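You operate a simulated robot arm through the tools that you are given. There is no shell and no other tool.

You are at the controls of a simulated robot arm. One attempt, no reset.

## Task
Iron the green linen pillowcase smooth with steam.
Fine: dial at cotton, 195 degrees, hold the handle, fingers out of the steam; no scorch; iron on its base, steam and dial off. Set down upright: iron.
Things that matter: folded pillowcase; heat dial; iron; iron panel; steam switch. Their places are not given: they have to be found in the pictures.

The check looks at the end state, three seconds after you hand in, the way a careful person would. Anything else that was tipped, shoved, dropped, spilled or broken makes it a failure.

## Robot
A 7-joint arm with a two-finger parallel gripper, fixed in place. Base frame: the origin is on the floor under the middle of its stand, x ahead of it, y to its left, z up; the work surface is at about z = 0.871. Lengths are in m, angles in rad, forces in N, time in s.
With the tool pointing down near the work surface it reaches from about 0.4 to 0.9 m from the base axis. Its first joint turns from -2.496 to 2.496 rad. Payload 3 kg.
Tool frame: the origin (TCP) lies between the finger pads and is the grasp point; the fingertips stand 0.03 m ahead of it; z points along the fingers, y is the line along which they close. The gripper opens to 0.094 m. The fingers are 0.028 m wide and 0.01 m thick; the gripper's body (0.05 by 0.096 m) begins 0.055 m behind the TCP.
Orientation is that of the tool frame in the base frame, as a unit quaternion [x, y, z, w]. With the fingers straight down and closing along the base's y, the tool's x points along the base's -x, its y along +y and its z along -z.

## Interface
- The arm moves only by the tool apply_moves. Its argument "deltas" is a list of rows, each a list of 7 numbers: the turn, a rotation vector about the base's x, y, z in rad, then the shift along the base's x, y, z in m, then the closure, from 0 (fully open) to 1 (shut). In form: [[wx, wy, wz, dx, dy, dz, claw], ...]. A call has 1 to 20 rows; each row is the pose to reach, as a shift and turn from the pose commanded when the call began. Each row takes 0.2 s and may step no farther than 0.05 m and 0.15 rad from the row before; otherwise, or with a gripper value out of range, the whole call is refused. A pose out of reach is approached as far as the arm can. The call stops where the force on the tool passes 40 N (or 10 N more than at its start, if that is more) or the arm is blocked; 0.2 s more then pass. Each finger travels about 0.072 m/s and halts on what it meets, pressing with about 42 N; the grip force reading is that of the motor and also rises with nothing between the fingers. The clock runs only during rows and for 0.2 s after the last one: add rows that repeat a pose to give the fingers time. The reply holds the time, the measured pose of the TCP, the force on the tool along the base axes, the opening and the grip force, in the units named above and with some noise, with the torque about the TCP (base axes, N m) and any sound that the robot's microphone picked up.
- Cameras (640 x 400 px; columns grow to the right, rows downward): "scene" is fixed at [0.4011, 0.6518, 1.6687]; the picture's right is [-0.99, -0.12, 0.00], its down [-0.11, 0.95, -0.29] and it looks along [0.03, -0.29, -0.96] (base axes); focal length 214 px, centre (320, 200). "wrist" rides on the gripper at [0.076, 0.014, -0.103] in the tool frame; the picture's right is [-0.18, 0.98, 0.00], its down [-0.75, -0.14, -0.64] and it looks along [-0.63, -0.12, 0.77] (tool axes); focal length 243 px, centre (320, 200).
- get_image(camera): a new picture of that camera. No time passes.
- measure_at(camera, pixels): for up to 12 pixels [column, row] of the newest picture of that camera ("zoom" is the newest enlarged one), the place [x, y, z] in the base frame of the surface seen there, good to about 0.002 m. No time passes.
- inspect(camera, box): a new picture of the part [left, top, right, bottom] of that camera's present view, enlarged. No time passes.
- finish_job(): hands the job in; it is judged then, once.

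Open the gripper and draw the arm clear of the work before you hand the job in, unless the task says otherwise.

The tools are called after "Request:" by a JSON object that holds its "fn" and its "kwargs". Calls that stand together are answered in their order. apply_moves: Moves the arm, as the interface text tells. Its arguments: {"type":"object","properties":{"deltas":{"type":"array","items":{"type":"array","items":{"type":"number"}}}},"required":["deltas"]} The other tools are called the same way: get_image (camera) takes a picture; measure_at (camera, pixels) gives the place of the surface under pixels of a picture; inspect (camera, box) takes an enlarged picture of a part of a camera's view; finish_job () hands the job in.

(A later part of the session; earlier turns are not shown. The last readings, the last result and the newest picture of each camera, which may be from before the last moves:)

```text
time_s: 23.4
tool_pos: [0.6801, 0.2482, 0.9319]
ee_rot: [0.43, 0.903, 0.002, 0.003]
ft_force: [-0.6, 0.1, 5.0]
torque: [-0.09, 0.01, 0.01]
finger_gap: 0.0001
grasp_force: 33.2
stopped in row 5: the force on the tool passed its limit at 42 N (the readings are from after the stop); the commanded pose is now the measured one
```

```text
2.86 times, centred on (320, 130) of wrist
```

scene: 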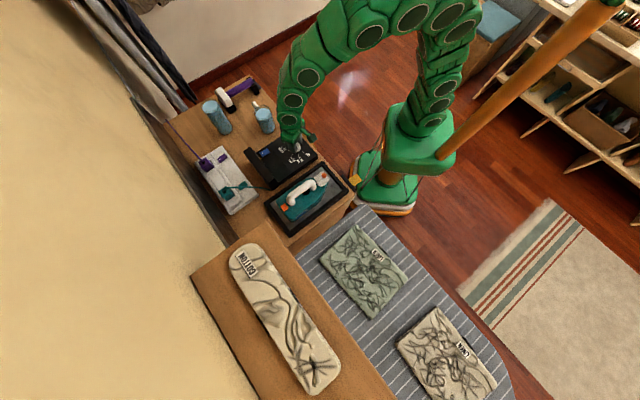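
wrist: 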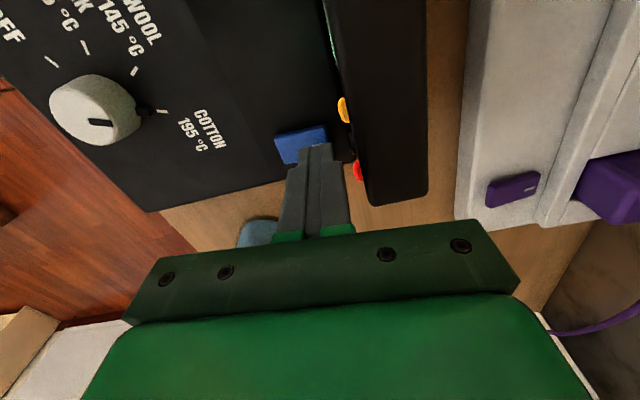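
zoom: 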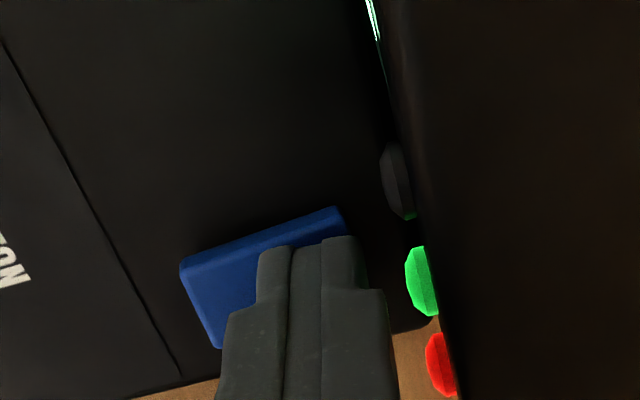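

The press reached 42 N with the tip at about z 0.90. I lift off and look at the rocker and the iron.

Request:
{"fn": "apply_moves", "kwargs": {"deltas": [[0, 0, 0, 0, 0, 0.02, 1], [0, 0, 0, -0.02, -0.03, 0.05, 1], [0, 0, 0, -0.05, -0.05, 0.08, 1], [0, 0, 0, -0.05, -0.05, 0.1, 1]]}}

Request:
{"fn": "get_image", "kwargs": {"camera": "wrist"}}

Request:
{"fn": "inspect", "kwargs": {"camera": "scene", "box": [230, 110, 350, 230]}}

```text
time_s: 24.4
tool_pos: [0.6304, 0.198, 1.0332]
ee_rot: [0.43, 0.903, 0.002, 0.001]
ft_force: [0.1, 0.0, -0.4]
torque: [0.0, 0.01, 0.03]
finger_gap: 0.0
grasp_force: 33.4
```

```text
taken
```

wrist: 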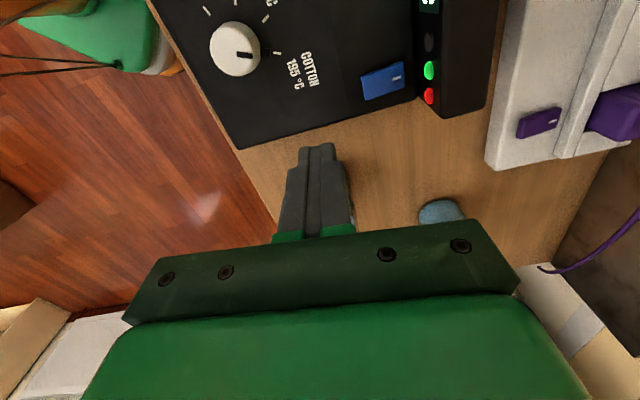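

```text
3.33 times, centred on (290, 170) of scene
```

zoom: 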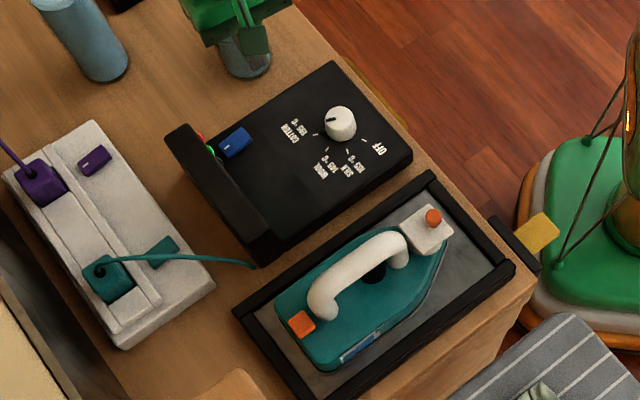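

Now I check the rocker's tilt by measuring both ends in the wrist view around (383,80).

Request:
{"fn": "inspect", "kwargs": {"camera": "wrist", "box": [340, 40, 468, 120]}}

Request:
{"fn": "measure_at", "kwargs": {"camera": "wrist", "pixels": [[366, 90], [372, 82], [380, 80], [390, 76], [398, 74], [400, 85], [366, 80], [395, 79]]}}

```text
5.00 times, centred on (404, 80) of wrist
```

zoom: 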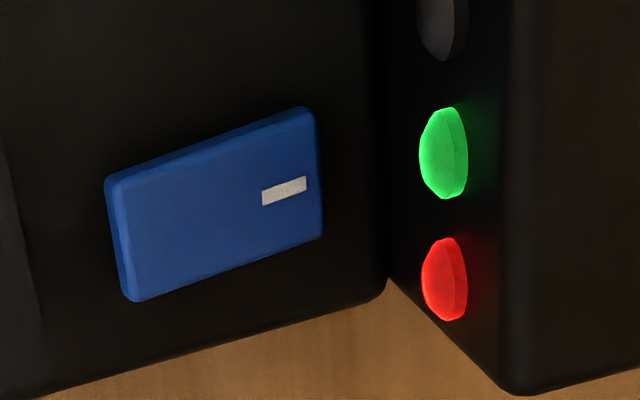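

```text
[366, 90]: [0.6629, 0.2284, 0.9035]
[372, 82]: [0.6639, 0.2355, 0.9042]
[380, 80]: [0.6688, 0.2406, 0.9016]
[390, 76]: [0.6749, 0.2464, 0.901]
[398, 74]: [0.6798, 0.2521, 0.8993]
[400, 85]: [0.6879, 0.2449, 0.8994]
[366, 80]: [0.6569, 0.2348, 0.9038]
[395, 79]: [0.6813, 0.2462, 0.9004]
```

The marked end is now low (0.899) and the other end high (0.904): steam is on. I open the gripper, rise, and go above the rear part of the iron's handle with the closing line across it.

Request:
{"fn": "apply_moves", "kwargs": {"deltas": [[0, 0, 0.13, -0.01, 0.018, 0.035, 0.5], [0, 0, 0.26, -0.02, 0.036, 0.07, 0], [0, 0, 0.39, -0.03, 0.054, 0.1, 0], [0, 0, 0.52, -0.04, 0.072, 0.1, 0], [0, 0, 0.65, -0.05, 0.09, 0.1, 0], [0, 0, 0.78, -0.06, 0.108, 0.1, 0], [0, 0, 0.91, -0.07, 0.126, 0.1, 0], [0, 0, 1.04, -0.08, 0.144, 0.1, 0], [0, 0, 1.17, -0.09, 0.162, 0.1, 0], [0, 0, 1.3, -0.1, 0.18, 0.1, 0], [0, 0, 1.43, -0.11, 0.198, 0.1, 0], [0, 0, 1.56, -0.12, 0.216, 0.1, 0], [0, 0, 1.69, -0.13, 0.232, 0.1, 0], [0, 0, 1.717, -0.13, 0.234, 0.1, 0], [0, 0, 1.717, -0.13, 0.234, 0.1, 0]]}}

Request:
{"fn": "get_image", "kwargs": {"camera": "wrist"}}

Request:
{"fn": "get_image", "kwargs": {"camera": "scene"}}

```text
time_s: 27.6
tool_pos: [0.5, 0.432, 1.1323]
ee_rot: [-0.403, 0.915, 0.003, 0.0]
ft_force: [0.3, -0.1, 0.0]
torque: [-0.01, 0.0, 0.01]
finger_gap: 0.0939
grasp_force: 0.0
```

```text
taken
```

wrist: 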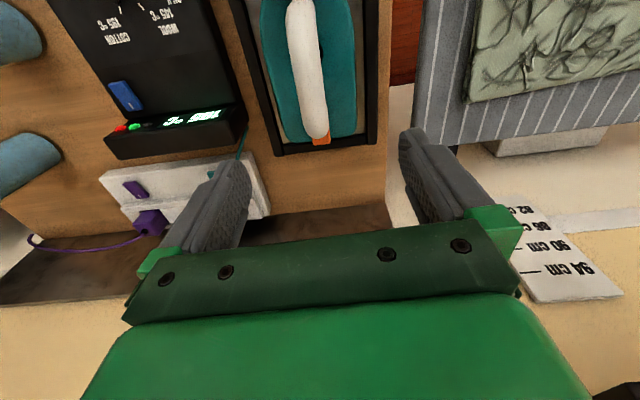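

```text
taken
```

scene: 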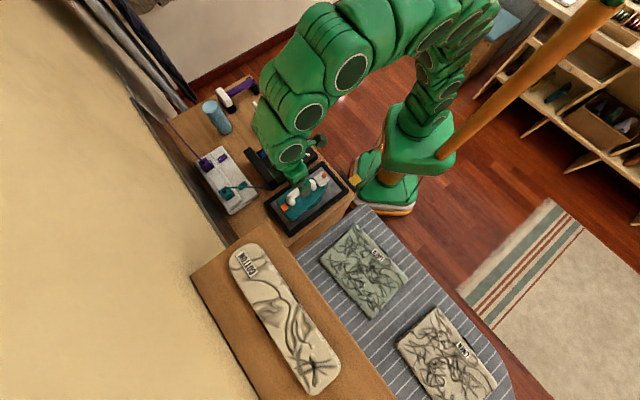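

The handle runs from about (300,5) to (318,135) in the wrist view. I measure its ridge and edges, the vent and the display reading.

Request:
{"fn": "measure_at", "kwargs": {"camera": "wrist", "pixels": [[301, 15], [304, 40], [307, 65], [311, 90], [315, 115], [318, 130], [295, 65], [321, 65], [299, 90], [325, 90], [303, 115], [328, 115]]}}

Request:
{"fn": "inspect", "kwargs": {"camera": "wrist", "box": [240, 0, 400, 160]}}

Request:
{"fn": "inspect", "kwargs": {"camera": "wrist", "box": [100, 80, 260, 160]}}

```text
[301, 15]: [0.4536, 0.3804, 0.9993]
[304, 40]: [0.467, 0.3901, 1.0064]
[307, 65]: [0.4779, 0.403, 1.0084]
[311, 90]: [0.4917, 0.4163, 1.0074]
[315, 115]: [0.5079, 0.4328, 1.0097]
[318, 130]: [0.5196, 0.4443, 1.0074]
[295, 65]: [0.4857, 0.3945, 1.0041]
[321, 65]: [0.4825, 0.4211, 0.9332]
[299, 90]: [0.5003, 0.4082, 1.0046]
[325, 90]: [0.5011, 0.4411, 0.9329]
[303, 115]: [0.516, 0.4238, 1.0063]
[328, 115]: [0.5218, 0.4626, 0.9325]
```

```text
2.50 times, centred on (320, 80) of wrist
```

zoom: 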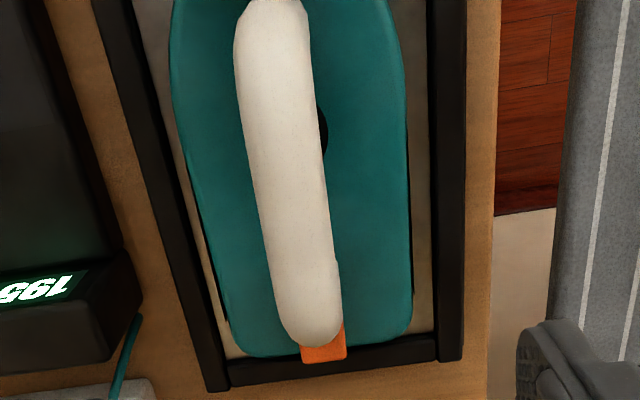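

```text
4.00 times, centred on (180, 120) of wrist
```

zoom: 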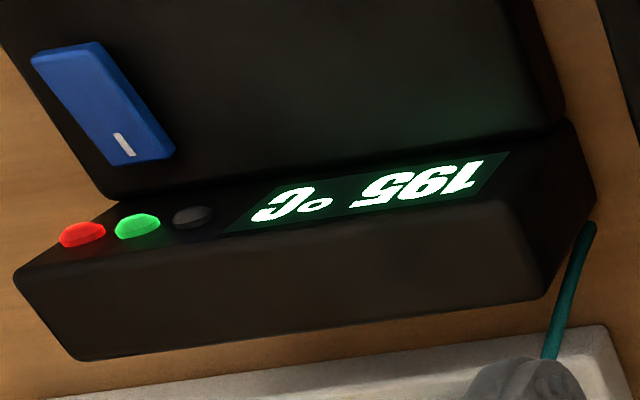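

The display reads 195 °C. I measure across the handle at two rows to find its true centre line.

Request:
{"fn": "measure_at", "kwargs": {"camera": "wrist", "pixels": [[295, 95], [298, 95], [301, 95], [304, 95], [307, 95], [310, 95], [313, 95], [316, 95], [319, 95], [322, 95], [325, 95], [292, 95]]}}

Request:
{"fn": "measure_at", "kwargs": {"camera": "wrist", "pixels": [[296, 120], [299, 120], [302, 120], [305, 120], [308, 120], [311, 120], [314, 120], [317, 120], [320, 120], [323, 120], [326, 120], [329, 120]]}}

Request:
{"fn": "measure_at", "kwargs": {"camera": "wrist", "pixels": [[287, 30], [290, 30], [293, 30], [296, 30], [299, 30], [302, 30], [305, 30], [308, 30], [311, 30], [314, 30], [317, 30], [320, 30]]}}

```text
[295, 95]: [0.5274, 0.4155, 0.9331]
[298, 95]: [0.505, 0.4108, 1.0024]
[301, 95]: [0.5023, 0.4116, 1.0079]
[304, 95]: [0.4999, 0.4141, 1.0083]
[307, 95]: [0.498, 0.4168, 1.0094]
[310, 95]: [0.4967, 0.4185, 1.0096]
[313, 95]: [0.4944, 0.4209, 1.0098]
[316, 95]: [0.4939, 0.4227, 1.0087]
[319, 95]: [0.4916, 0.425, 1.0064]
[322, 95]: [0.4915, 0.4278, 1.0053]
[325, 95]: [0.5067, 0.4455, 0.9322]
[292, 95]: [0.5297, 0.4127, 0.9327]
```

```text
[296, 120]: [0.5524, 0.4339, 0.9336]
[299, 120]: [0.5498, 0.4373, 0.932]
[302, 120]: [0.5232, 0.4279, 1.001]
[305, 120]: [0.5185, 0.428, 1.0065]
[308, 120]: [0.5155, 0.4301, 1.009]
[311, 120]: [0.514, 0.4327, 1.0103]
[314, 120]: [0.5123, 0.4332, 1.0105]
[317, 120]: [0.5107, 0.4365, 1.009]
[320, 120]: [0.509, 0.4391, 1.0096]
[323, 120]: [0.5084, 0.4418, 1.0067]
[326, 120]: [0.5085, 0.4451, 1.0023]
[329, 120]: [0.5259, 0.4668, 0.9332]
```

```text
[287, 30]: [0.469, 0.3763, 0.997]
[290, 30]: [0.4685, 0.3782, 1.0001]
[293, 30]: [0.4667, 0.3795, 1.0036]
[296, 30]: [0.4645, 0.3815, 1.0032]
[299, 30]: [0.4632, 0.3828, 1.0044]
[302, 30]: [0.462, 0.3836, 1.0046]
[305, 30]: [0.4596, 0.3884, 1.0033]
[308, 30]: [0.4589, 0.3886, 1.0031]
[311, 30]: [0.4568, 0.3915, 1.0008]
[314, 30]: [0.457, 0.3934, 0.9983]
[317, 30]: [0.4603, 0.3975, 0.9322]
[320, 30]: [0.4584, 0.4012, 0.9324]
```

The handle axis is at 45° (x−y≈0.0785), its centre is near z 0.998, and the vent spans t=(x+y)/√2≈0.606–0.634. I descend to grip it at t≈0.664 (x 0.509, y 0.430), behind the vent, and close.

Request:
{"fn": "apply_moves", "kwargs": {"deltas": [[0, 0, -0.022, 0.005, -0.001, -0.035, 0], [0, 0, -0.044, 0.0088, -0.0017, -0.07, 0], [0, 0, -0.044, 0.0088, -0.0017, -0.105, 0], [0, 0, -0.044, 0.0088, -0.0017, -0.134, 0], [0, 0, -0.044, 0.0088, -0.0017, -0.134, 0]]}}

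Request:
{"fn": "get_image", "kwargs": {"camera": "wrist"}}

```text
time_s: 28.8
tool_pos: [0.5092, 0.4294, 0.9962]
ee_rot: [-0.383, 0.924, 0.003, 0.0]
ft_force: [0.3, 0.0, 0.0]
torque: [0.01, -0.02, -0.02]
finger_gap: 0.0942
grasp_force: 0.1
```

```text
taken
```

wrist: 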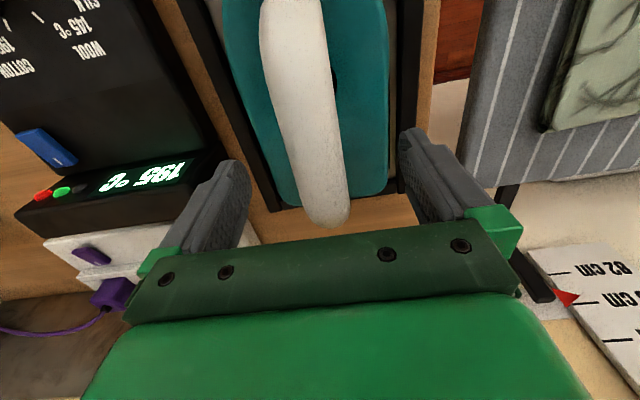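

The handle lies centred between the fingers. I close the gripper on it.

Request:
{"fn": "apply_moves", "kwargs": {"deltas": [[0, 0, 0, 0, 0, 0, 0.3], [0, 0, 0, 0, 0, 0, 0.6], [0, 0, 0, 0, 0, 0, 0.75], [0, 0, 0, 0, 0, 0, 1], [0, 0, 0, 0, 0, 0, 1]]}}

Request:
{"fn": "get_image", "kwargs": {"camera": "wrist"}}

```text
time_s: 30.0
tool_pos: [0.5094, 0.4302, 0.9957]
ee_rot: [-0.382, 0.924, 0.003, 0.0]
ft_force: [-3.6, 4.3, 2.6]
torque: [0.02, 0.08, -0.1]
finger_gap: 0.0299
grasp_force: 41.9
```

```text
taken
```

wrist: 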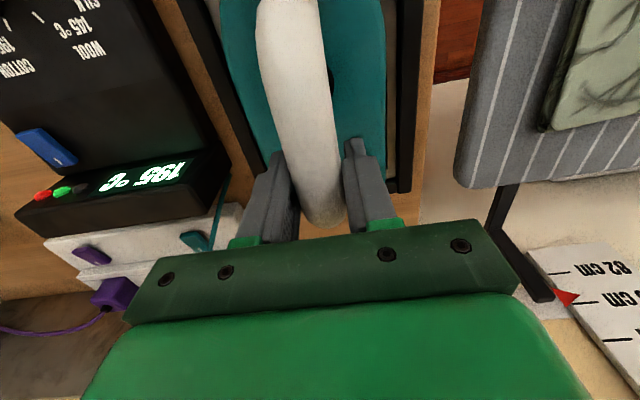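

The handle is gripped (gap 0.030, 42 N), behind the vent. Before lifting I measure the pillowcase's outline and height in an enlarged scene view.

Request:
{"fn": "inspect", "kwargs": {"camera": "scene", "box": [300, 210, 428, 330]}}

Request:
{"fn": "measure_at", "kwargs": {"camera": "zoom", "pixels": [[293, 56], [440, 235], [325, 350], [168, 160], [230, 105], [370, 145], [385, 290], [245, 255], [310, 200], [280, 150], [340, 250], [200, 165]]}}

```text
3.33 times, centred on (364, 270) of scene
```

zoom: 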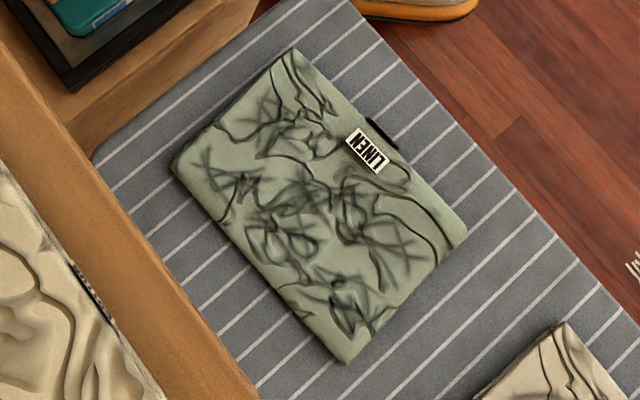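

```text
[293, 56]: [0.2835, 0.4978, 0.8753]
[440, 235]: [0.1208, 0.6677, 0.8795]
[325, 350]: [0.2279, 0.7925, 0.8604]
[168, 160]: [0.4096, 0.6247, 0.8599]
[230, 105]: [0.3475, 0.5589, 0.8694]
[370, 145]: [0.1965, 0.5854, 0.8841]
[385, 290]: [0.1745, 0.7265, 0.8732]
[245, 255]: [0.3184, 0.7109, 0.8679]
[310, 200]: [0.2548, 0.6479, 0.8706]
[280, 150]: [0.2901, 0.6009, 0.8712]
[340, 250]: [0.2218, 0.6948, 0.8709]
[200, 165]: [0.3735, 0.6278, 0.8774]
```

The pillowcase's body is only about 1 cm thick (z≈0.871), with the label spot at z 0.884 and a dark piece beside it. I zoom in on the label to see what it is.

Request:
{"fn": "inspect", "kwargs": {"camera": "scene", "box": [362, 235, 402, 265]}}

Request:
{"fn": "measure_at", "kwargs": {"camera": "zoom", "pixels": [[320, 180], [250, 130], [380, 260], [330, 90], [400, 170], [300, 60], [430, 200], [220, 200], [300, 300], [480, 250], [200, 60], [450, 150]]}}

Request:
{"fn": "inspect", "kwargs": {"camera": "wrist", "box": [440, 0, 640, 200]}}

```text
13.33 times, centred on (382, 250) of scene
```

zoom: 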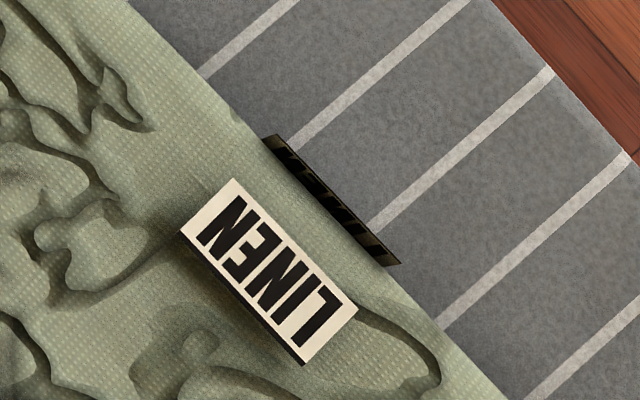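

```text
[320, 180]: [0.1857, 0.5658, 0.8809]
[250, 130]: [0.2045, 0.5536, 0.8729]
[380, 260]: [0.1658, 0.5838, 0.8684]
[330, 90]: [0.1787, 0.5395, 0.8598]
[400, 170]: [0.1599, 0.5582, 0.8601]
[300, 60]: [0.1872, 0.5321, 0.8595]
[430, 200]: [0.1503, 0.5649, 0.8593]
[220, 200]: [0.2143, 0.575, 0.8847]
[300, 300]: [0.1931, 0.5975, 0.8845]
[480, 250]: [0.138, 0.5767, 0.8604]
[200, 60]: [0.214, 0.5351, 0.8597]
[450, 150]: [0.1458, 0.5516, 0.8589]
```

```text
2.00 times, centred on (540, 100) of wrist
```

zoom: 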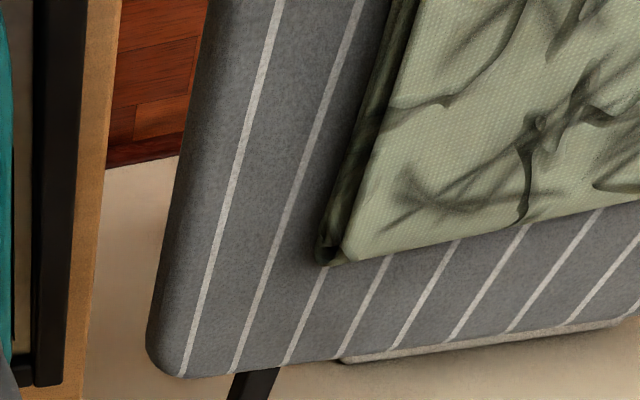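

The label is just a small tag, and the pillowcase spans v=(y−x)/√2≈0.15–0.40 and t≈0.54–0.725, well aligned with the iron. I lift the iron 4 cm and check the hold.

Request:
{"fn": "apply_moves", "kwargs": {"deltas": [[0, 0, 0, 0, 0, 0.008, 1], [0, 0, 0, 0, 0, 0.02, 1], [0, 0, 0, 0, 0, 0.04, 1], [0, 0, 0, 0, 0, 0.04, 1]]}}

Request:
{"fn": "get_image", "kwargs": {"camera": "wrist"}}

Request:
{"fn": "inspect", "kwargs": {"camera": "scene", "box": [230, 130, 370, 240]}}

```text
time_s: 31.0
tool_pos: [0.5087, 0.4303, 1.0361]
ee_rot: [-0.383, 0.924, 0.003, 0.0]
ft_force: [-0.4, 0.6, -9.0]
torque: [0.2, -0.18, 0.02]
finger_gap: 0.0304
grasp_force: 42.3
```

```text
taken
```

wrist: 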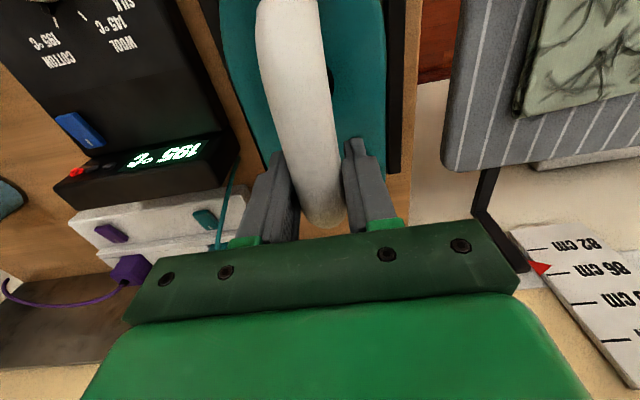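

```text
3.64 times, centred on (300, 185) of scene
```

zoom: 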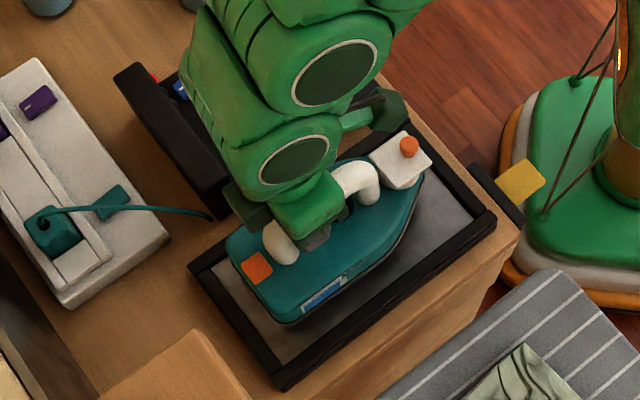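

The iron is lifted level (9 N weight, 0.27 N m). I check the panel LEDs and display in the wrist view before carrying it over.

Request:
{"fn": "inspect", "kwargs": {"camera": "wrist", "box": [40, 100, 240, 225]}}

```text
3.20 times, centred on (140, 162) of wrist
```

zoom: 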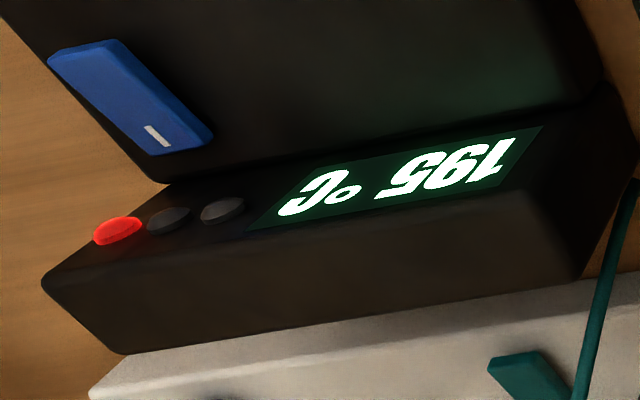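

The green LED went out on lifting, so the iron may be heated only on its base; I should work without delay. I carry the iron along the 135° line to above the pillowcase's middle.

Request:
{"fn": "apply_moves", "kwargs": {"deltas": [[0, 0, 0, -0.012, 0.012, 0.03, 1], [0, 0, 0, -0.042, 0.044, 0.035, 1], [0, 0, 0, -0.073, 0.077, 0.035, 1], [0, 0, 0, -0.104, 0.11, 0.035, 1], [0, 0, 0, -0.135, 0.143, 0.035, 1], [0, 0, 0, -0.166, 0.177, 0.035, 1], [0, 0, 0, -0.197, 0.21, 0.02, 1], [0, 0, 0, -0.227, 0.243, 0.0, 1], [0, 0, 0, -0.227, 0.243, -0.02, 1]]}}

Request:
{"fn": "get_image", "kwargs": {"camera": "scene"}}

Request:
{"fn": "get_image", "kwargs": {"camera": "wrist"}}

```text
time_s: 33.0
tool_pos: [0.2815, 0.6695, 1.0151]
ee_rot: [-0.381, 0.924, 0.002, 0.0]
ft_force: [0.0, 0.5, -9.5]
torque: [0.19, -0.15, -0.01]
finger_gap: 0.0301
grasp_force: 42.3
```

```text
taken
```

scene: 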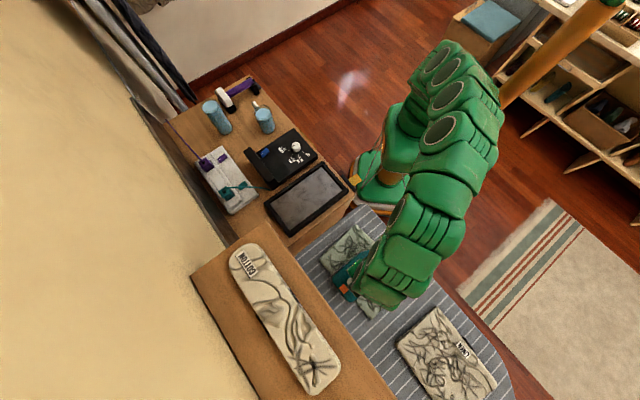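

```text
taken
```

wrist: 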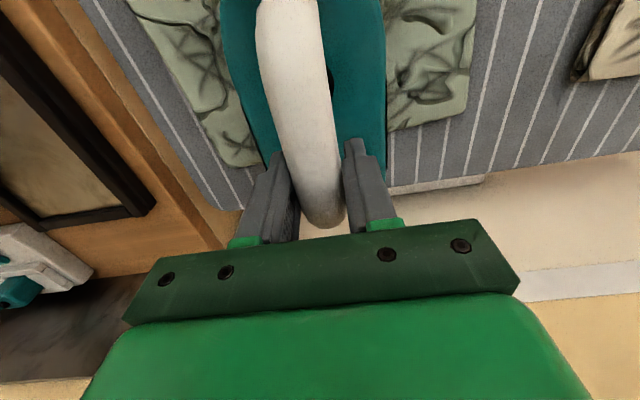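

The iron is above the middle of the pillowcase. I lower it 2.5 cm and read the contact force.

Request:
{"fn": "apply_moves", "kwargs": {"deltas": [[0, 0, 0, 0, 0, -0.012, 1], [0, 0, 0, 0, 0, -0.02, 1], [0, 0, 0, 0, 0, -0.025, 1]]}}

```text
time_s: 33.8
tool_pos: [0.2818, 0.6727, 0.9979]
ee_rot: [-0.382, 0.924, 0.005, 0.002]
ft_force: [-1.7, -8.9, 14.0]
torque: [0.02, -0.16, -0.04]
finger_gap: 0.0299
grasp_force: 42.0
stopped in row 3: the force on the tool passed its limit at 44 N (the readings are from after the stop); the commanded pose is now the measured one
```

Contact is at TCP z≈0.998 with about 23 N on the cloth. I ease the pressure slightly and sweep toward the near end of the pillowcase.

Request:
{"fn": "apply_moves", "kwargs": {"deltas": [[0, 0, 0, 0.012, -0.011, 0.0004, 1], [0, 0, 0, 0.026, -0.024, 0.0005, 1], [0, 0, 0, 0.041, -0.037, 0.0005, 1], [0, 0, 0, 0.056, -0.051, 0.0005, 1], [0, 0, 0, 0.07, -0.065, 0.0005, 1]]}}

Request:
{"fn": "get_image", "kwargs": {"camera": "scene"}}

Request:
{"fn": "get_image", "kwargs": {"camera": "wrist"}}

```text
time_s: 35.0
tool_pos: [0.352, 0.6088, 0.9978]
ee_rot: [-0.382, 0.924, 0.006, 0.003]
ft_force: [-6.0, 9.1, 23.7]
torque: [-0.04, 0.42, -0.26]
finger_gap: 0.0301
grasp_force: 41.9
```

```text
taken
```

scene: 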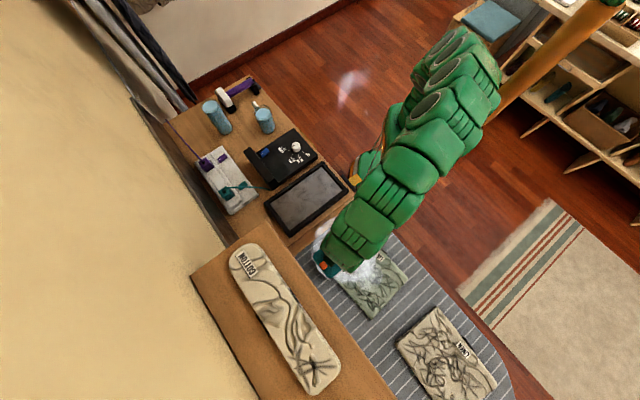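

```text
taken
```

wrist: 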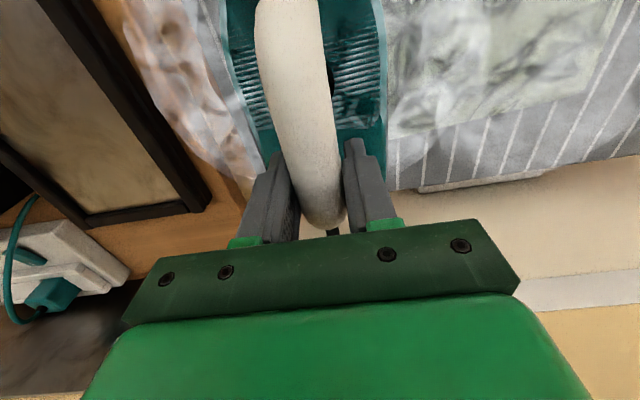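

Steam is puffing from the sole and the forces are moderate (33 N normal, 11 N drag). I ease the pressure a bit, reach the near edge, and then sweep back to the far end in one pass.

Request:
{"fn": "apply_moves", "kwargs": {"deltas": [[0, 0, 0, 0.011, -0.01, 0.0006, 1], [0, 0, 0, 0.015, -0.014, 0.0008, 1], [0, 0, 0, 0.0003, -0.0004, 0.0007, 1], [0, 0, 0, -0.0144, 0.0131, 0.0006, 1], [0, 0, 0, -0.0291, 0.0267, 0.0006, 1], [0, 0, 0, -0.0438, 0.0403, 0.0006, 1], [0, 0, 0, -0.0585, 0.0538, 0.0006, 1], [0, 0, 0, -0.0732, 0.0674, 0.0006, 1], [0, 0, 0, -0.0879, 0.0809, 0.0006, 1], [0, 0, 0, -0.1026, 0.0945, 0.0006, 1], [0, 0, 0, -0.1173, 0.1081, 0.0006, 1], [0, 0, 0, -0.132, 0.1216, 0.0006, 1], [0, 0, 0, -0.1467, 0.1352, 0.0006, 1], [0, 0, 0, -0.155, 0.143, 0.0008, 1]]}}

Request:
{"fn": "get_image", "kwargs": {"camera": "scene"}}

Request:
{"fn": "get_image", "kwargs": {"camera": "wrist"}}

```text
time_s: 38.0
tool_pos: [0.1972, 0.7497, 0.9969]
ee_rot: [-0.382, 0.924, 0.004, 0.003]
ft_force: [-0.5, -1.0, -10.3]
torque: [0.13, -0.15, -0.01]
finger_gap: 0.0302
grasp_force: 41.8
```

```text
taken
```

scene: 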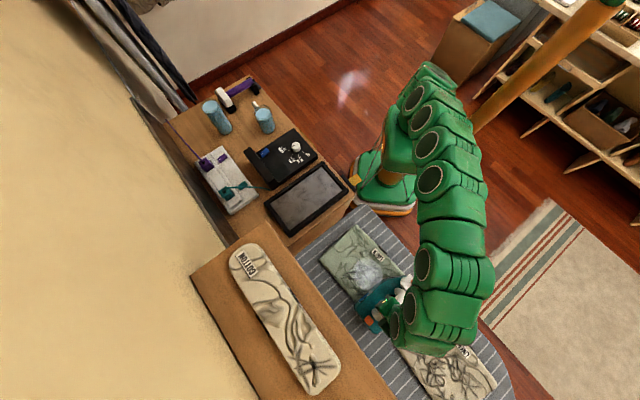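

```text
taken
```

wrist: 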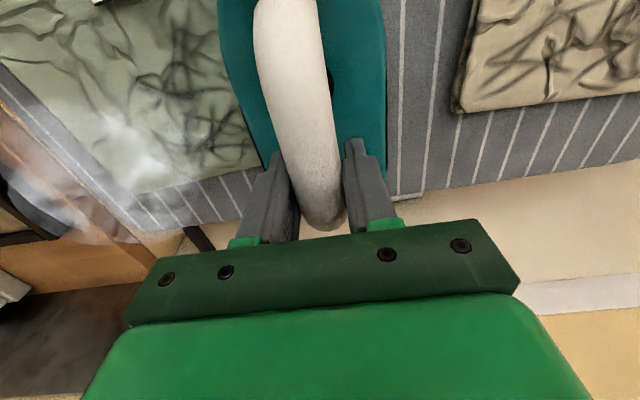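

At the far end the force reads −10 N, so the iron lost contact in the second half. I look at the near part of the pillowcase for the effect so far.

Request:
{"fn": "inspect", "kwargs": {"camera": "scene", "box": [300, 210, 428, 330]}}

Request:
{"fn": "inspect", "kwargs": {"camera": "wrist", "box": [0, 0, 280, 220]}}

```text
3.33 times, centred on (364, 270) of scene
```

zoom: 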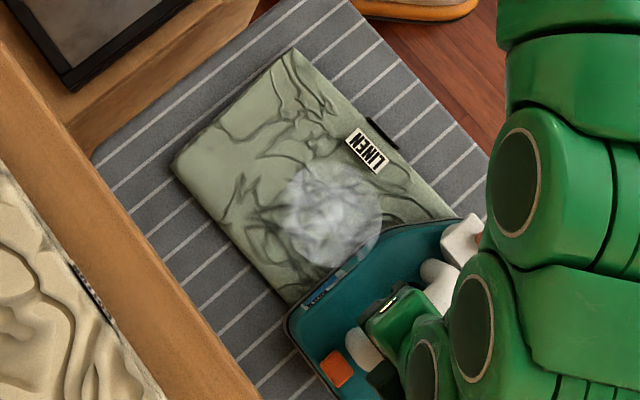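

```text
1.82 times, centred on (140, 110) of wrist
```

zoom: 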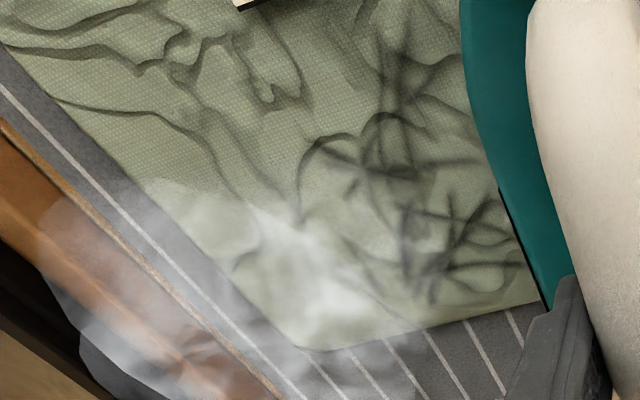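

The near third is clearly smoother and the pillowcase has not moved. I lower by about 1.5 mm to regain contact at the far end and sweep back slowly toward the middle.

Request:
{"fn": "apply_moves", "kwargs": {"deltas": [[0, 0, 0, 0.003, -0.003, -0.0012, 1], [0, 0, 0, 0.012, -0.011, -0.0018, 1], [0, 0, 0, 0.023, -0.021, -0.0018, 1], [0, 0, 0, 0.034, -0.0315, -0.0018, 1]]}}

```text
time_s: 39.0
tool_pos: [0.2316, 0.7181, 0.9961]
ee_rot: [-0.382, 0.924, 0.006, 0.002]
ft_force: [-0.8, -0.2, -3.3]
torque: [0.26, -0.27, -0.09]
finger_gap: 0.0301
grasp_force: 42.0
```

Light contact of about 6 N now. I press a little more (0.8 mm), sweep to the far edge and come back to the middle.

Request:
{"fn": "apply_moves", "kwargs": {"deltas": [[0, 0, 0, -0.008, 0.0074, -0.0006, 1], [0, 0, 0, -0.019, 0.0175, -0.0008, 1], [0, 0, 0, -0.03, 0.0277, -0.0008, 1], [0, 0, 0, -0.038, 0.035, -0.0008, 1], [0, 0, 0, -0.03, 0.0277, -0.0008, 1], [0, 0, 0, -0.019, 0.0175, -0.0008, 1], [0, 0, 0, -0.008, 0.0074, -0.0008, 1], [0, 0, 0, 0.003, -0.0028, -0.0008, 1], [0, 0, 0, 0.014, -0.013, -0.0008, 1], [0, 0, 0, 0.025, -0.023, -0.0008, 1], [0, 0, 0, 0.036, -0.033, -0.0008, 1], [0, 0, 0, 0.047, -0.0434, -0.0008, 1]]}}

Request:
{"fn": "get_image", "kwargs": {"camera": "scene"}}

Request:
{"fn": "get_image", "kwargs": {"camera": "wrist"}}

```text
time_s: 41.5
tool_pos: [0.2731, 0.6787, 0.9945]
ee_rot: [-0.383, 0.924, 0.006, 0.002]
ft_force: [-1.5, -4.8, 9.1]
torque: [0.31, -0.58, -0.01]
finger_gap: 0.03
grasp_force: 42.2
stopped in row 12: the force on the tool passed its limit at 42 N (the readings are from after the stop); the commanded pose is now the measured one
```

```text
taken
```

scene: 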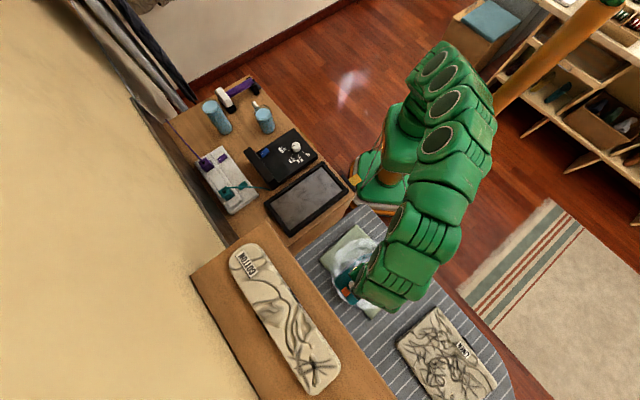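

```text
taken
```

wrist: 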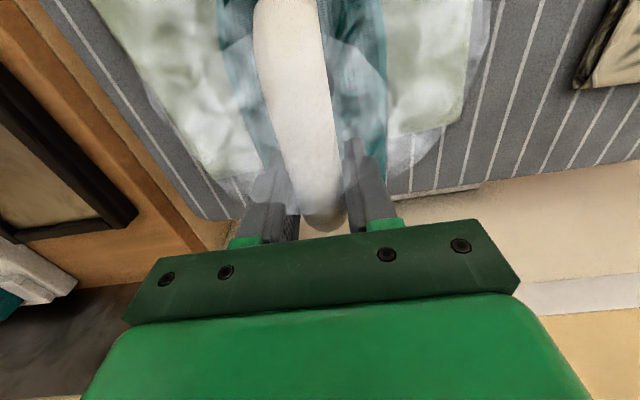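

Steam is dense and the wrinkles are fading. I ease by 0.6 mm and sweep again toward the near end to finish that side.

Request:
{"fn": "apply_moves", "kwargs": {"deltas": [[0, 0, 0, 0.0114, -0.0105, 0.0006, 1], [0, 0, 0, 0.0228, -0.021, 0.0007, 1], [0, 0, 0, 0.0342, -0.0315, 0.0008, 1], [0, 0, 0, 0.0456, -0.042, 0.0008, 1], [0, 0, 0, 0.057, -0.0525, 0.0008, 1], [0, 0, 0, 0.0684, -0.063, 0.0008, 1], [0, 0, 0, 0.0798, -0.0735, 0.0008, 1], [0, 0, 0, 0.0912, -0.084, 0.0008, 1]]}}

Request:
{"fn": "get_image", "kwargs": {"camera": "wrist"}}

Request:
{"fn": "inspect", "kwargs": {"camera": "scene", "box": [300, 210, 428, 330]}}

```text
time_s: 43.3
tool_pos: [0.3643, 0.5965, 0.9947]
ee_rot: [-0.382, 0.924, 0.006, 0.002]
ft_force: [0.6, 0.4, -9.7]
torque: [0.15, -0.15, 0.0]
finger_gap: 0.0302
grasp_force: 42.1
```

```text
taken
```

wrist: 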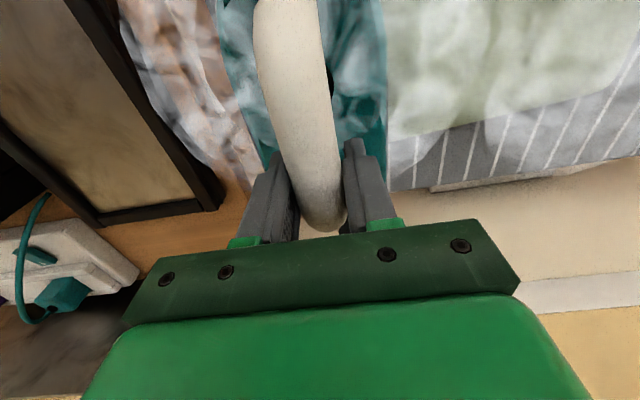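

```text
3.33 times, centred on (364, 270) of scene
```

zoom: 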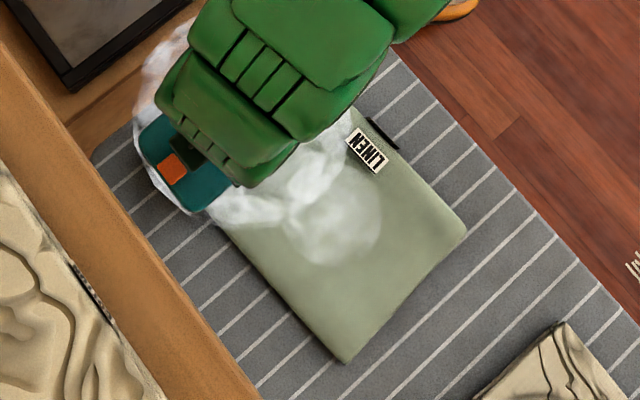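

The far and middle parts look smooth. I lift the iron 7 cm and move it off toward the tray to inspect the near end.

Request:
{"fn": "apply_moves", "kwargs": {"deltas": [[0, 0, 0, 0, 0, 0.035, 1], [0, 0, 0, 0.01, -0.01, 0.07, 1], [0, 0, 0, 0.04, -0.045, 0.075, 1], [0, 0, 0, 0.07, -0.08, 0.075, 1], [0, 0, 0, 0.1, -0.115, 0.075, 1]]}}

Request:
{"fn": "inspect", "kwargs": {"camera": "scene", "box": [300, 210, 428, 330]}}

Request:
{"fn": "get_image", "kwargs": {"camera": "wrist"}}

```text
time_s: 44.5
tool_pos: [0.464, 0.4817, 1.07]
ee_rot: [-0.383, 0.924, 0.006, 0.001]
ft_force: [-0.1, 0.3, -9.3]
torque: [0.17, -0.14, 0.0]
finger_gap: 0.0299
grasp_force: 42.1
```

```text
3.33 times, centred on (364, 270) of scene
```

zoom: 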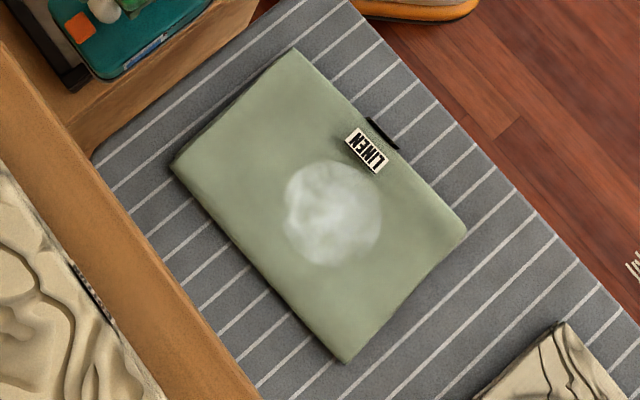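

```text
taken
```

wrist: 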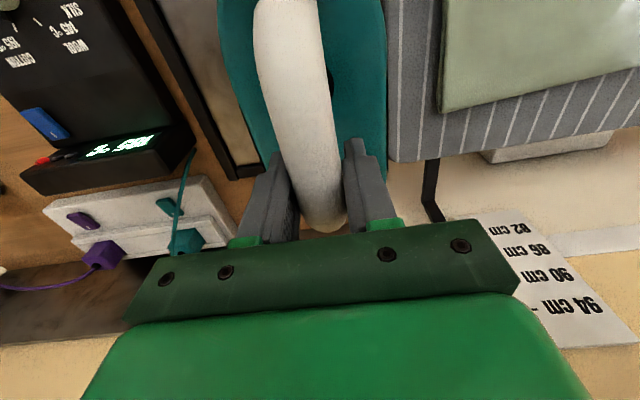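

The pillowcase is fully smooth with no scorch mark and has not moved; only a steam cloud hangs over it. I now take the iron back above its tray place and lower it to 1 cm above.

Request:
{"fn": "apply_moves", "kwargs": {"deltas": [[0, 0, 0, 0.02, -0.022, 0, 1], [0, 0, 0, 0.0446, -0.0492, 0, 1], [0, 0, 0, 0.0446, -0.0492, -0.02, 1], [0, 0, 0, 0.0446, -0.0492, -0.04, 1], [0, 0, 0, 0.0446, -0.0492, -0.055, 1], [0, 0, 0, 0.0446, -0.0492, -0.055, 1]]}}

Request:
{"fn": "get_image", "kwargs": {"camera": "wrist"}}

Request:
{"fn": "inspect", "kwargs": {"camera": "scene", "box": [230, 130, 370, 240]}}

```text
time_s: 45.9
tool_pos: [0.5101, 0.4302, 1.0159]
ee_rot: [-0.382, 0.924, 0.006, 0.002]
ft_force: [-0.1, 0.1, -10.0]
torque: [0.2, -0.18, 0.01]
finger_gap: 0.0301
grasp_force: 41.6
```

```text
taken
```

wrist: 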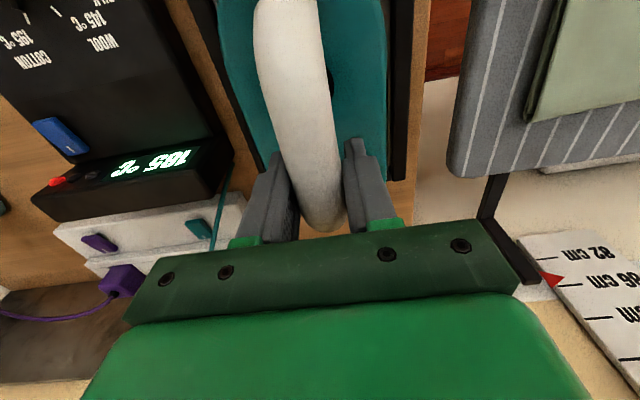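

```text
3.64 times, centred on (300, 185) of scene
```

zoom: 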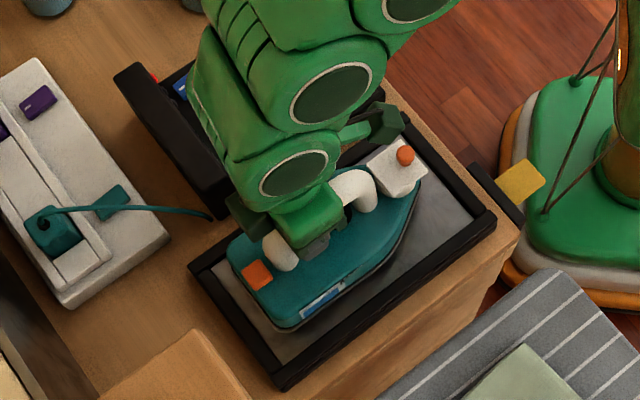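

The iron is straight above its original place in the tray (display 185 °C). I lower it gently the last 2 cm.

Request:
{"fn": "apply_moves", "kwargs": {"deltas": [[0, 0, 0, 0, 0, -0.008, 1], [0, 0, 0, 0, 0, -0.013, 1], [0, 0, 0, 0, 0, -0.016, 1], [0, 0, 0, 0, 0, -0.018, 1], [0, 0, 0, 0, 0, -0.018, 1]]}}

```text
time_s: 47.1
tool_pos: [0.5092, 0.432, 0.9979]
ee_rot: [-0.383, 0.924, 0.006, 0.001]
ft_force: [0.1, -0.5, -10.1]
torque: [0.16, -0.13, 0.01]
finger_gap: 0.0302
grasp_force: 42.3
```

Force still −10 N, so it is not yet resting. I continue down in half-millimetre steps.

Request:
{"fn": "apply_moves", "kwargs": {"deltas": [[0, 0, 0, 0, 0, -0.001, 1], [0, 0, 0, 0, 0, -0.002, 1], [0, 0, 0, 0, 0, -0.003, 1], [0, 0, 0, 0, 0, -0.003, 1]]}}

```text
time_s: 48.1
tool_pos: [0.5091, 0.4308, 0.9944]
ee_rot: [-0.383, 0.924, 0.005, 0.002]
ft_force: [0.2, 0.2, -9.3]
torque: [0.14, -0.17, 0.01]
finger_gap: 0.0301
grasp_force: 41.9
```

Still hanging free at z 0.9944. I go on down carefully another 3 mm and check the force.

Request:
{"fn": "apply_moves", "kwargs": {"deltas": [[0, 0, 0, 0, 0, -0.001, 1], [0, 0, 0, 0, 0, -0.002, 1], [0, 0, 0, 0, 0, -0.003, 1], [0, 0, 0, 0, 0, -0.003, 1]]}}

Request:
{"fn": "inspect", "kwargs": {"camera": "scene", "box": [230, 130, 370, 240]}}

Request:
{"fn": "get_image", "kwargs": {"camera": "wrist"}}

```text
time_s: 49.1
tool_pos: [0.5095, 0.4308, 0.9923]
ee_rot: [-0.383, 0.924, 0.006, 0.004]
ft_force: [3.1, -1.4, 33.8]
torque: [-0.18, 0.13, 0.0]
finger_gap: 0.03
grasp_force: 42.5
```

```text
3.64 times, centred on (300, 185) of scene
```

zoom: 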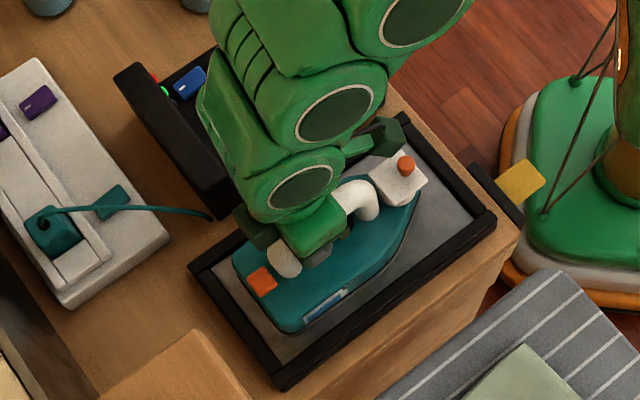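

```text
taken
```

wrist: 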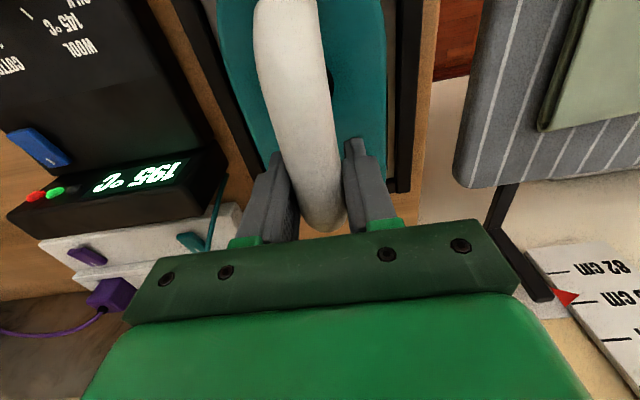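

The iron now rests on its base (33 N push, green LED lit again). I ease 1 mm up to relax and open the gripper fully.

Request:
{"fn": "apply_moves", "kwargs": {"deltas": [[0, 0, 0, 0, 0, 0.001, 1], [0, 0, 0, 0, 0, 0.001, 0.8], [0, 0, 0, 0, 0, 0.001, 0.5], [0, 0, 0, 0, 0, 0.001, 0.2], [0, 0, 0, 0, 0, 0.001, 0], [0, 0, 0, 0, 0, 0.001, 0]]}}

Request:
{"fn": "get_image", "kwargs": {"camera": "wrist"}}

```text
time_s: 50.5
tool_pos: [0.5097, 0.4317, 0.9937]
ee_rot: [-0.382, 0.924, 0.006, 0.002]
ft_force: [0.9, -0.8, -0.2]
torque: [0.01, 0.0, -0.02]
finger_gap: 0.094
grasp_force: 0.0
```

```text
taken
```

wrist: 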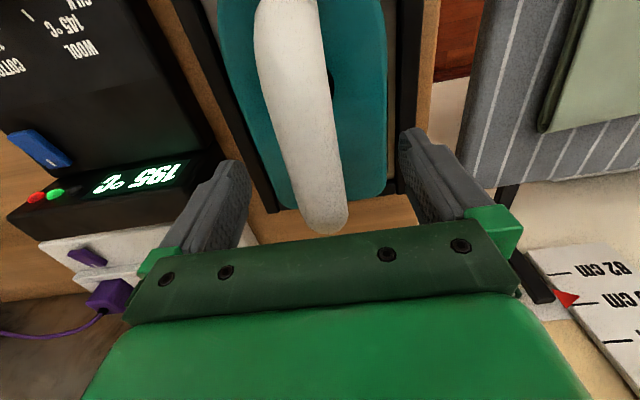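

The iron stands free on its base. I rise straight up, then go over to the steam switch's unmarked end with the fingers closed.

Request:
{"fn": "apply_moves", "kwargs": {"deltas": [[0, 0, 0, 0, 0, 0.045, 0], [0, 0, 0, 0, 0, 0.09, 0], [0, 0, -0.1, 0, 0, 0.13, 0], [0, 0, -0.24, 0.015, -0.02, 0.13, 0], [0, 0, -0.38, 0.03, -0.04, 0.13, 0], [0, 0, -0.52, 0.045, -0.06, 0.13, 0], [0, 0, -0.66, 0.06, -0.08, 0.13, 0], [0, 0, -0.8, 0.076, -0.098, 0.13, 0], [0, 0, -0.94, 0.091, -0.118, 0.13, 0], [0, 0, -1.08, 0.106, -0.138, 0.13, 0], [0, 0, -1.22, 0.122, -0.158, 0.13, 0.2], [0, 0, -1.36, 0.137, -0.177, 0.13, 0.5], [0, 0, -1.5, 0.1525, -0.197, 0.13, 0.8], [0, 0, -1.62, 0.1525, -0.197, 0.1, 1], [0, 0, -1.675, 0.1525, -0.197, 0.06, 1], [0, 0, -1.675, 0.1525, -0.197, 0.03, 1], [0, 0, -1.675, 0.1525, -0.197, 0.03, 1]]}}

Request:
{"fn": "get_image", "kwargs": {"camera": "wrist"}}

Request:
{"fn": "get_image", "kwargs": {"camera": "scene"}}

```text
time_s: 54.1
tool_pos: [0.6616, 0.2336, 1.0209]
ee_rot: [0.43, 0.903, 0.002, 0.006]
ft_force: [0.0, 0.3, -0.6]
torque: [0.01, 0.0, 0.0]
finger_gap: 0.0
grasp_force: 32.9
```

```text
taken
```

wrist: 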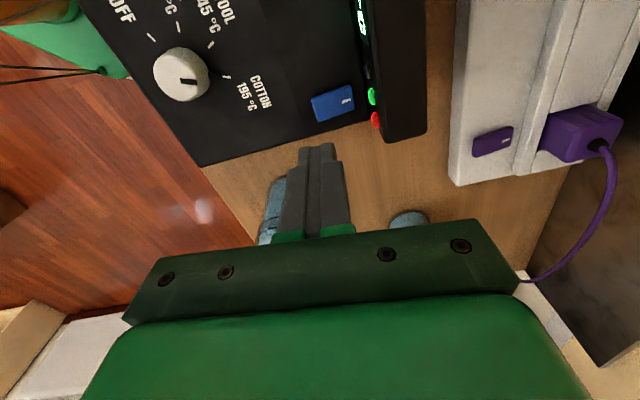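

```text
taken
```

scene: 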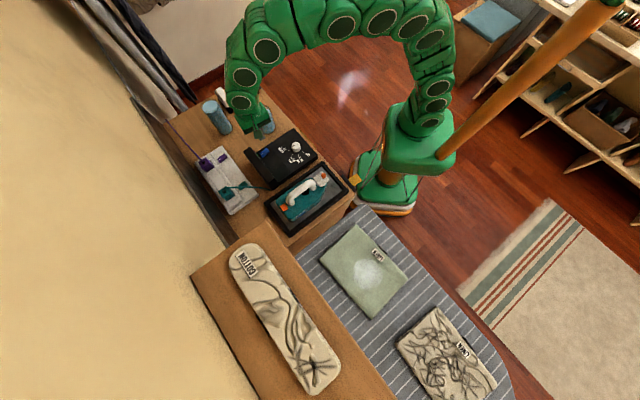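

The closed fingers are above the unmarked end (0.6618, 0.2336). I go down and press it to switch the steam off.

Request:
{"fn": "apply_moves", "kwargs": {"deltas": [[0, 0, 0, 0, 0, -0.04, 1], [0, 0, 0, 0, 0, -0.075, 1], [0, 0, 0, 0, 0, -0.082, 1], [0, 0, 0, 0, 0, -0.087, 1], [0, 0, 0, 0, 0, -0.09, 1], [0, 0, 0, 0, 0, -0.092, 1], [0, 0, 0, 0, 0, -0.093, 1]]}}

```text
time_s: 55.7
tool_pos: [0.6605, 0.2341, 0.9299]
ee_rot: [0.43, 0.903, 0.003, 0.006]
ft_force: [-14.5, -7.6, 25.9]
torque: [0.12, 0.36, 0.21]
finger_gap: 0.0002
grasp_force: 32.8
```

Pressed with about 26 N at tip z 0.900. I lift off and back away to check the rocker.

Request:
{"fn": "apply_moves", "kwargs": {"deltas": [[0, 0, 0, 0, 0, 0.02, 1], [0, 0, 0, -0.015, -0.02, 0.06, 1], [0, 0, 0, -0.035, -0.035, 0.1, 1], [0, 0, 0, -0.035, -0.035, 0.1, 1]]}}

Request:
{"fn": "get_image", "kwargs": {"camera": "wrist"}}

Request:
{"fn": "inspect", "kwargs": {"camera": "wrist", "box": [340, 40, 468, 120]}}

```text
time_s: 56.7
tool_pos: [0.6281, 0.1983, 1.0311]
ee_rot: [0.431, 0.902, 0.002, 0.005]
ft_force: [0.0, -0.6, -0.1]
torque: [0.01, 0.01, 0.02]
finger_gap: 0.0
grasp_force: 32.6
```

```text
taken
```

wrist: 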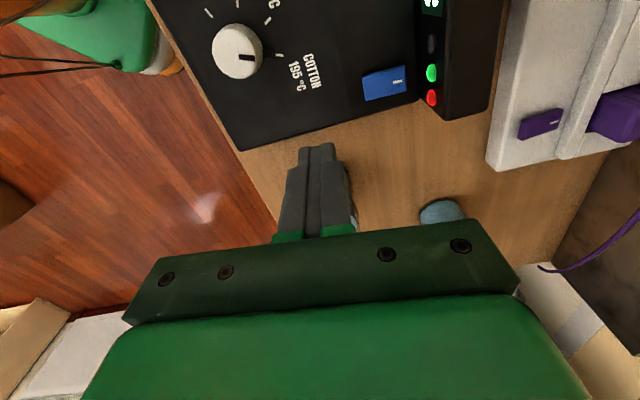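

```text
5.00 times, centred on (404, 80) of wrist
```

zoom: 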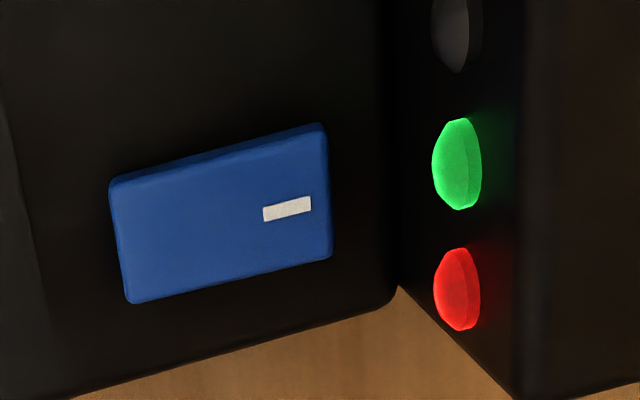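

I measure both ends of the rocker to confirm its tilt, and the dial marks to check that the panel has not moved.

Request:
{"fn": "measure_at", "kwargs": {"camera": "zoom", "pixels": [[125, 210], [135, 280], [160, 230], [220, 215], [260, 200], [300, 180], [310, 240], [315, 160]]}}

Request:
{"fn": "measure_at", "kwargs": {"camera": "wrist", "pixels": [[208, 13], [238, 4], [266, 20], [278, 54], [236, 54], [247, 57], [258, 55]]}}

```text
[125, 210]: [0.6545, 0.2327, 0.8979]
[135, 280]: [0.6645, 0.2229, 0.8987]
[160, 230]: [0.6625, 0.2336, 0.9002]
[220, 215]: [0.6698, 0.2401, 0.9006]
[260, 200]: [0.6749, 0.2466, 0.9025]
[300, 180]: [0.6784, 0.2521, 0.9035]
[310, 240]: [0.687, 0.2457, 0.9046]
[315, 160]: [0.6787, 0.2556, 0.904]
```

```text
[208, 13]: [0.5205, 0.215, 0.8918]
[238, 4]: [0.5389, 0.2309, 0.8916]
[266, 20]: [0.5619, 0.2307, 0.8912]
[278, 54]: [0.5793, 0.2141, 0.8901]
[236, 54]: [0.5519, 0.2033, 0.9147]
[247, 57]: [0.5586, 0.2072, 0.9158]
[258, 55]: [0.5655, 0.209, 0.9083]
```

Steam is off (marked end high at 0.904) and the panel marks are unchanged. Now I go back above the dial with open fingers, to turn it back to off.

Request:
{"fn": "apply_moves", "kwargs": {"deltas": [[0, 0, -0.06, -0.02, 0.0015, 0, 0.6], [0, 0, -0.12, -0.045, 0.003, 0, 0.4], [0, 0, -0.2, -0.07, 0.005, -0.01, 0.3], [0, 0, -0.25, -0.08, 0.0057, -0.03, 0.3], [0, 0, -0.25, -0.08, 0.0057, -0.03, 0.3]]}}

Request:
{"fn": "get_image", "kwargs": {"camera": "wrist"}}

```text
time_s: 57.9
tool_pos: [0.5471, 0.2041, 0.9995]
ee_rot: [0.54, 0.842, 0.002, 0.007]
ft_force: [-0.1, 0.6, 0.3]
torque: [0.01, 0.01, -0.05]
finger_gap: 0.0658
grasp_force: 0.0
```

```text
taken
```

wrist: 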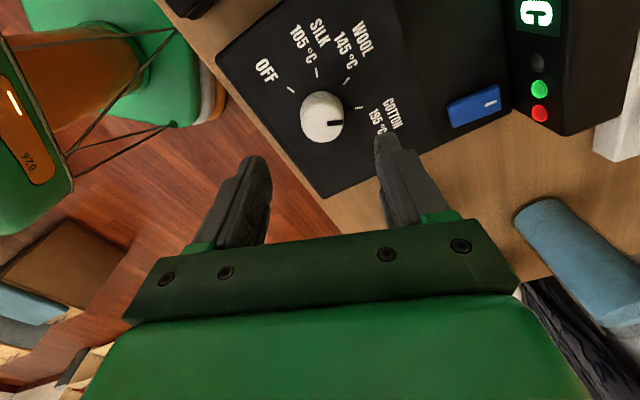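

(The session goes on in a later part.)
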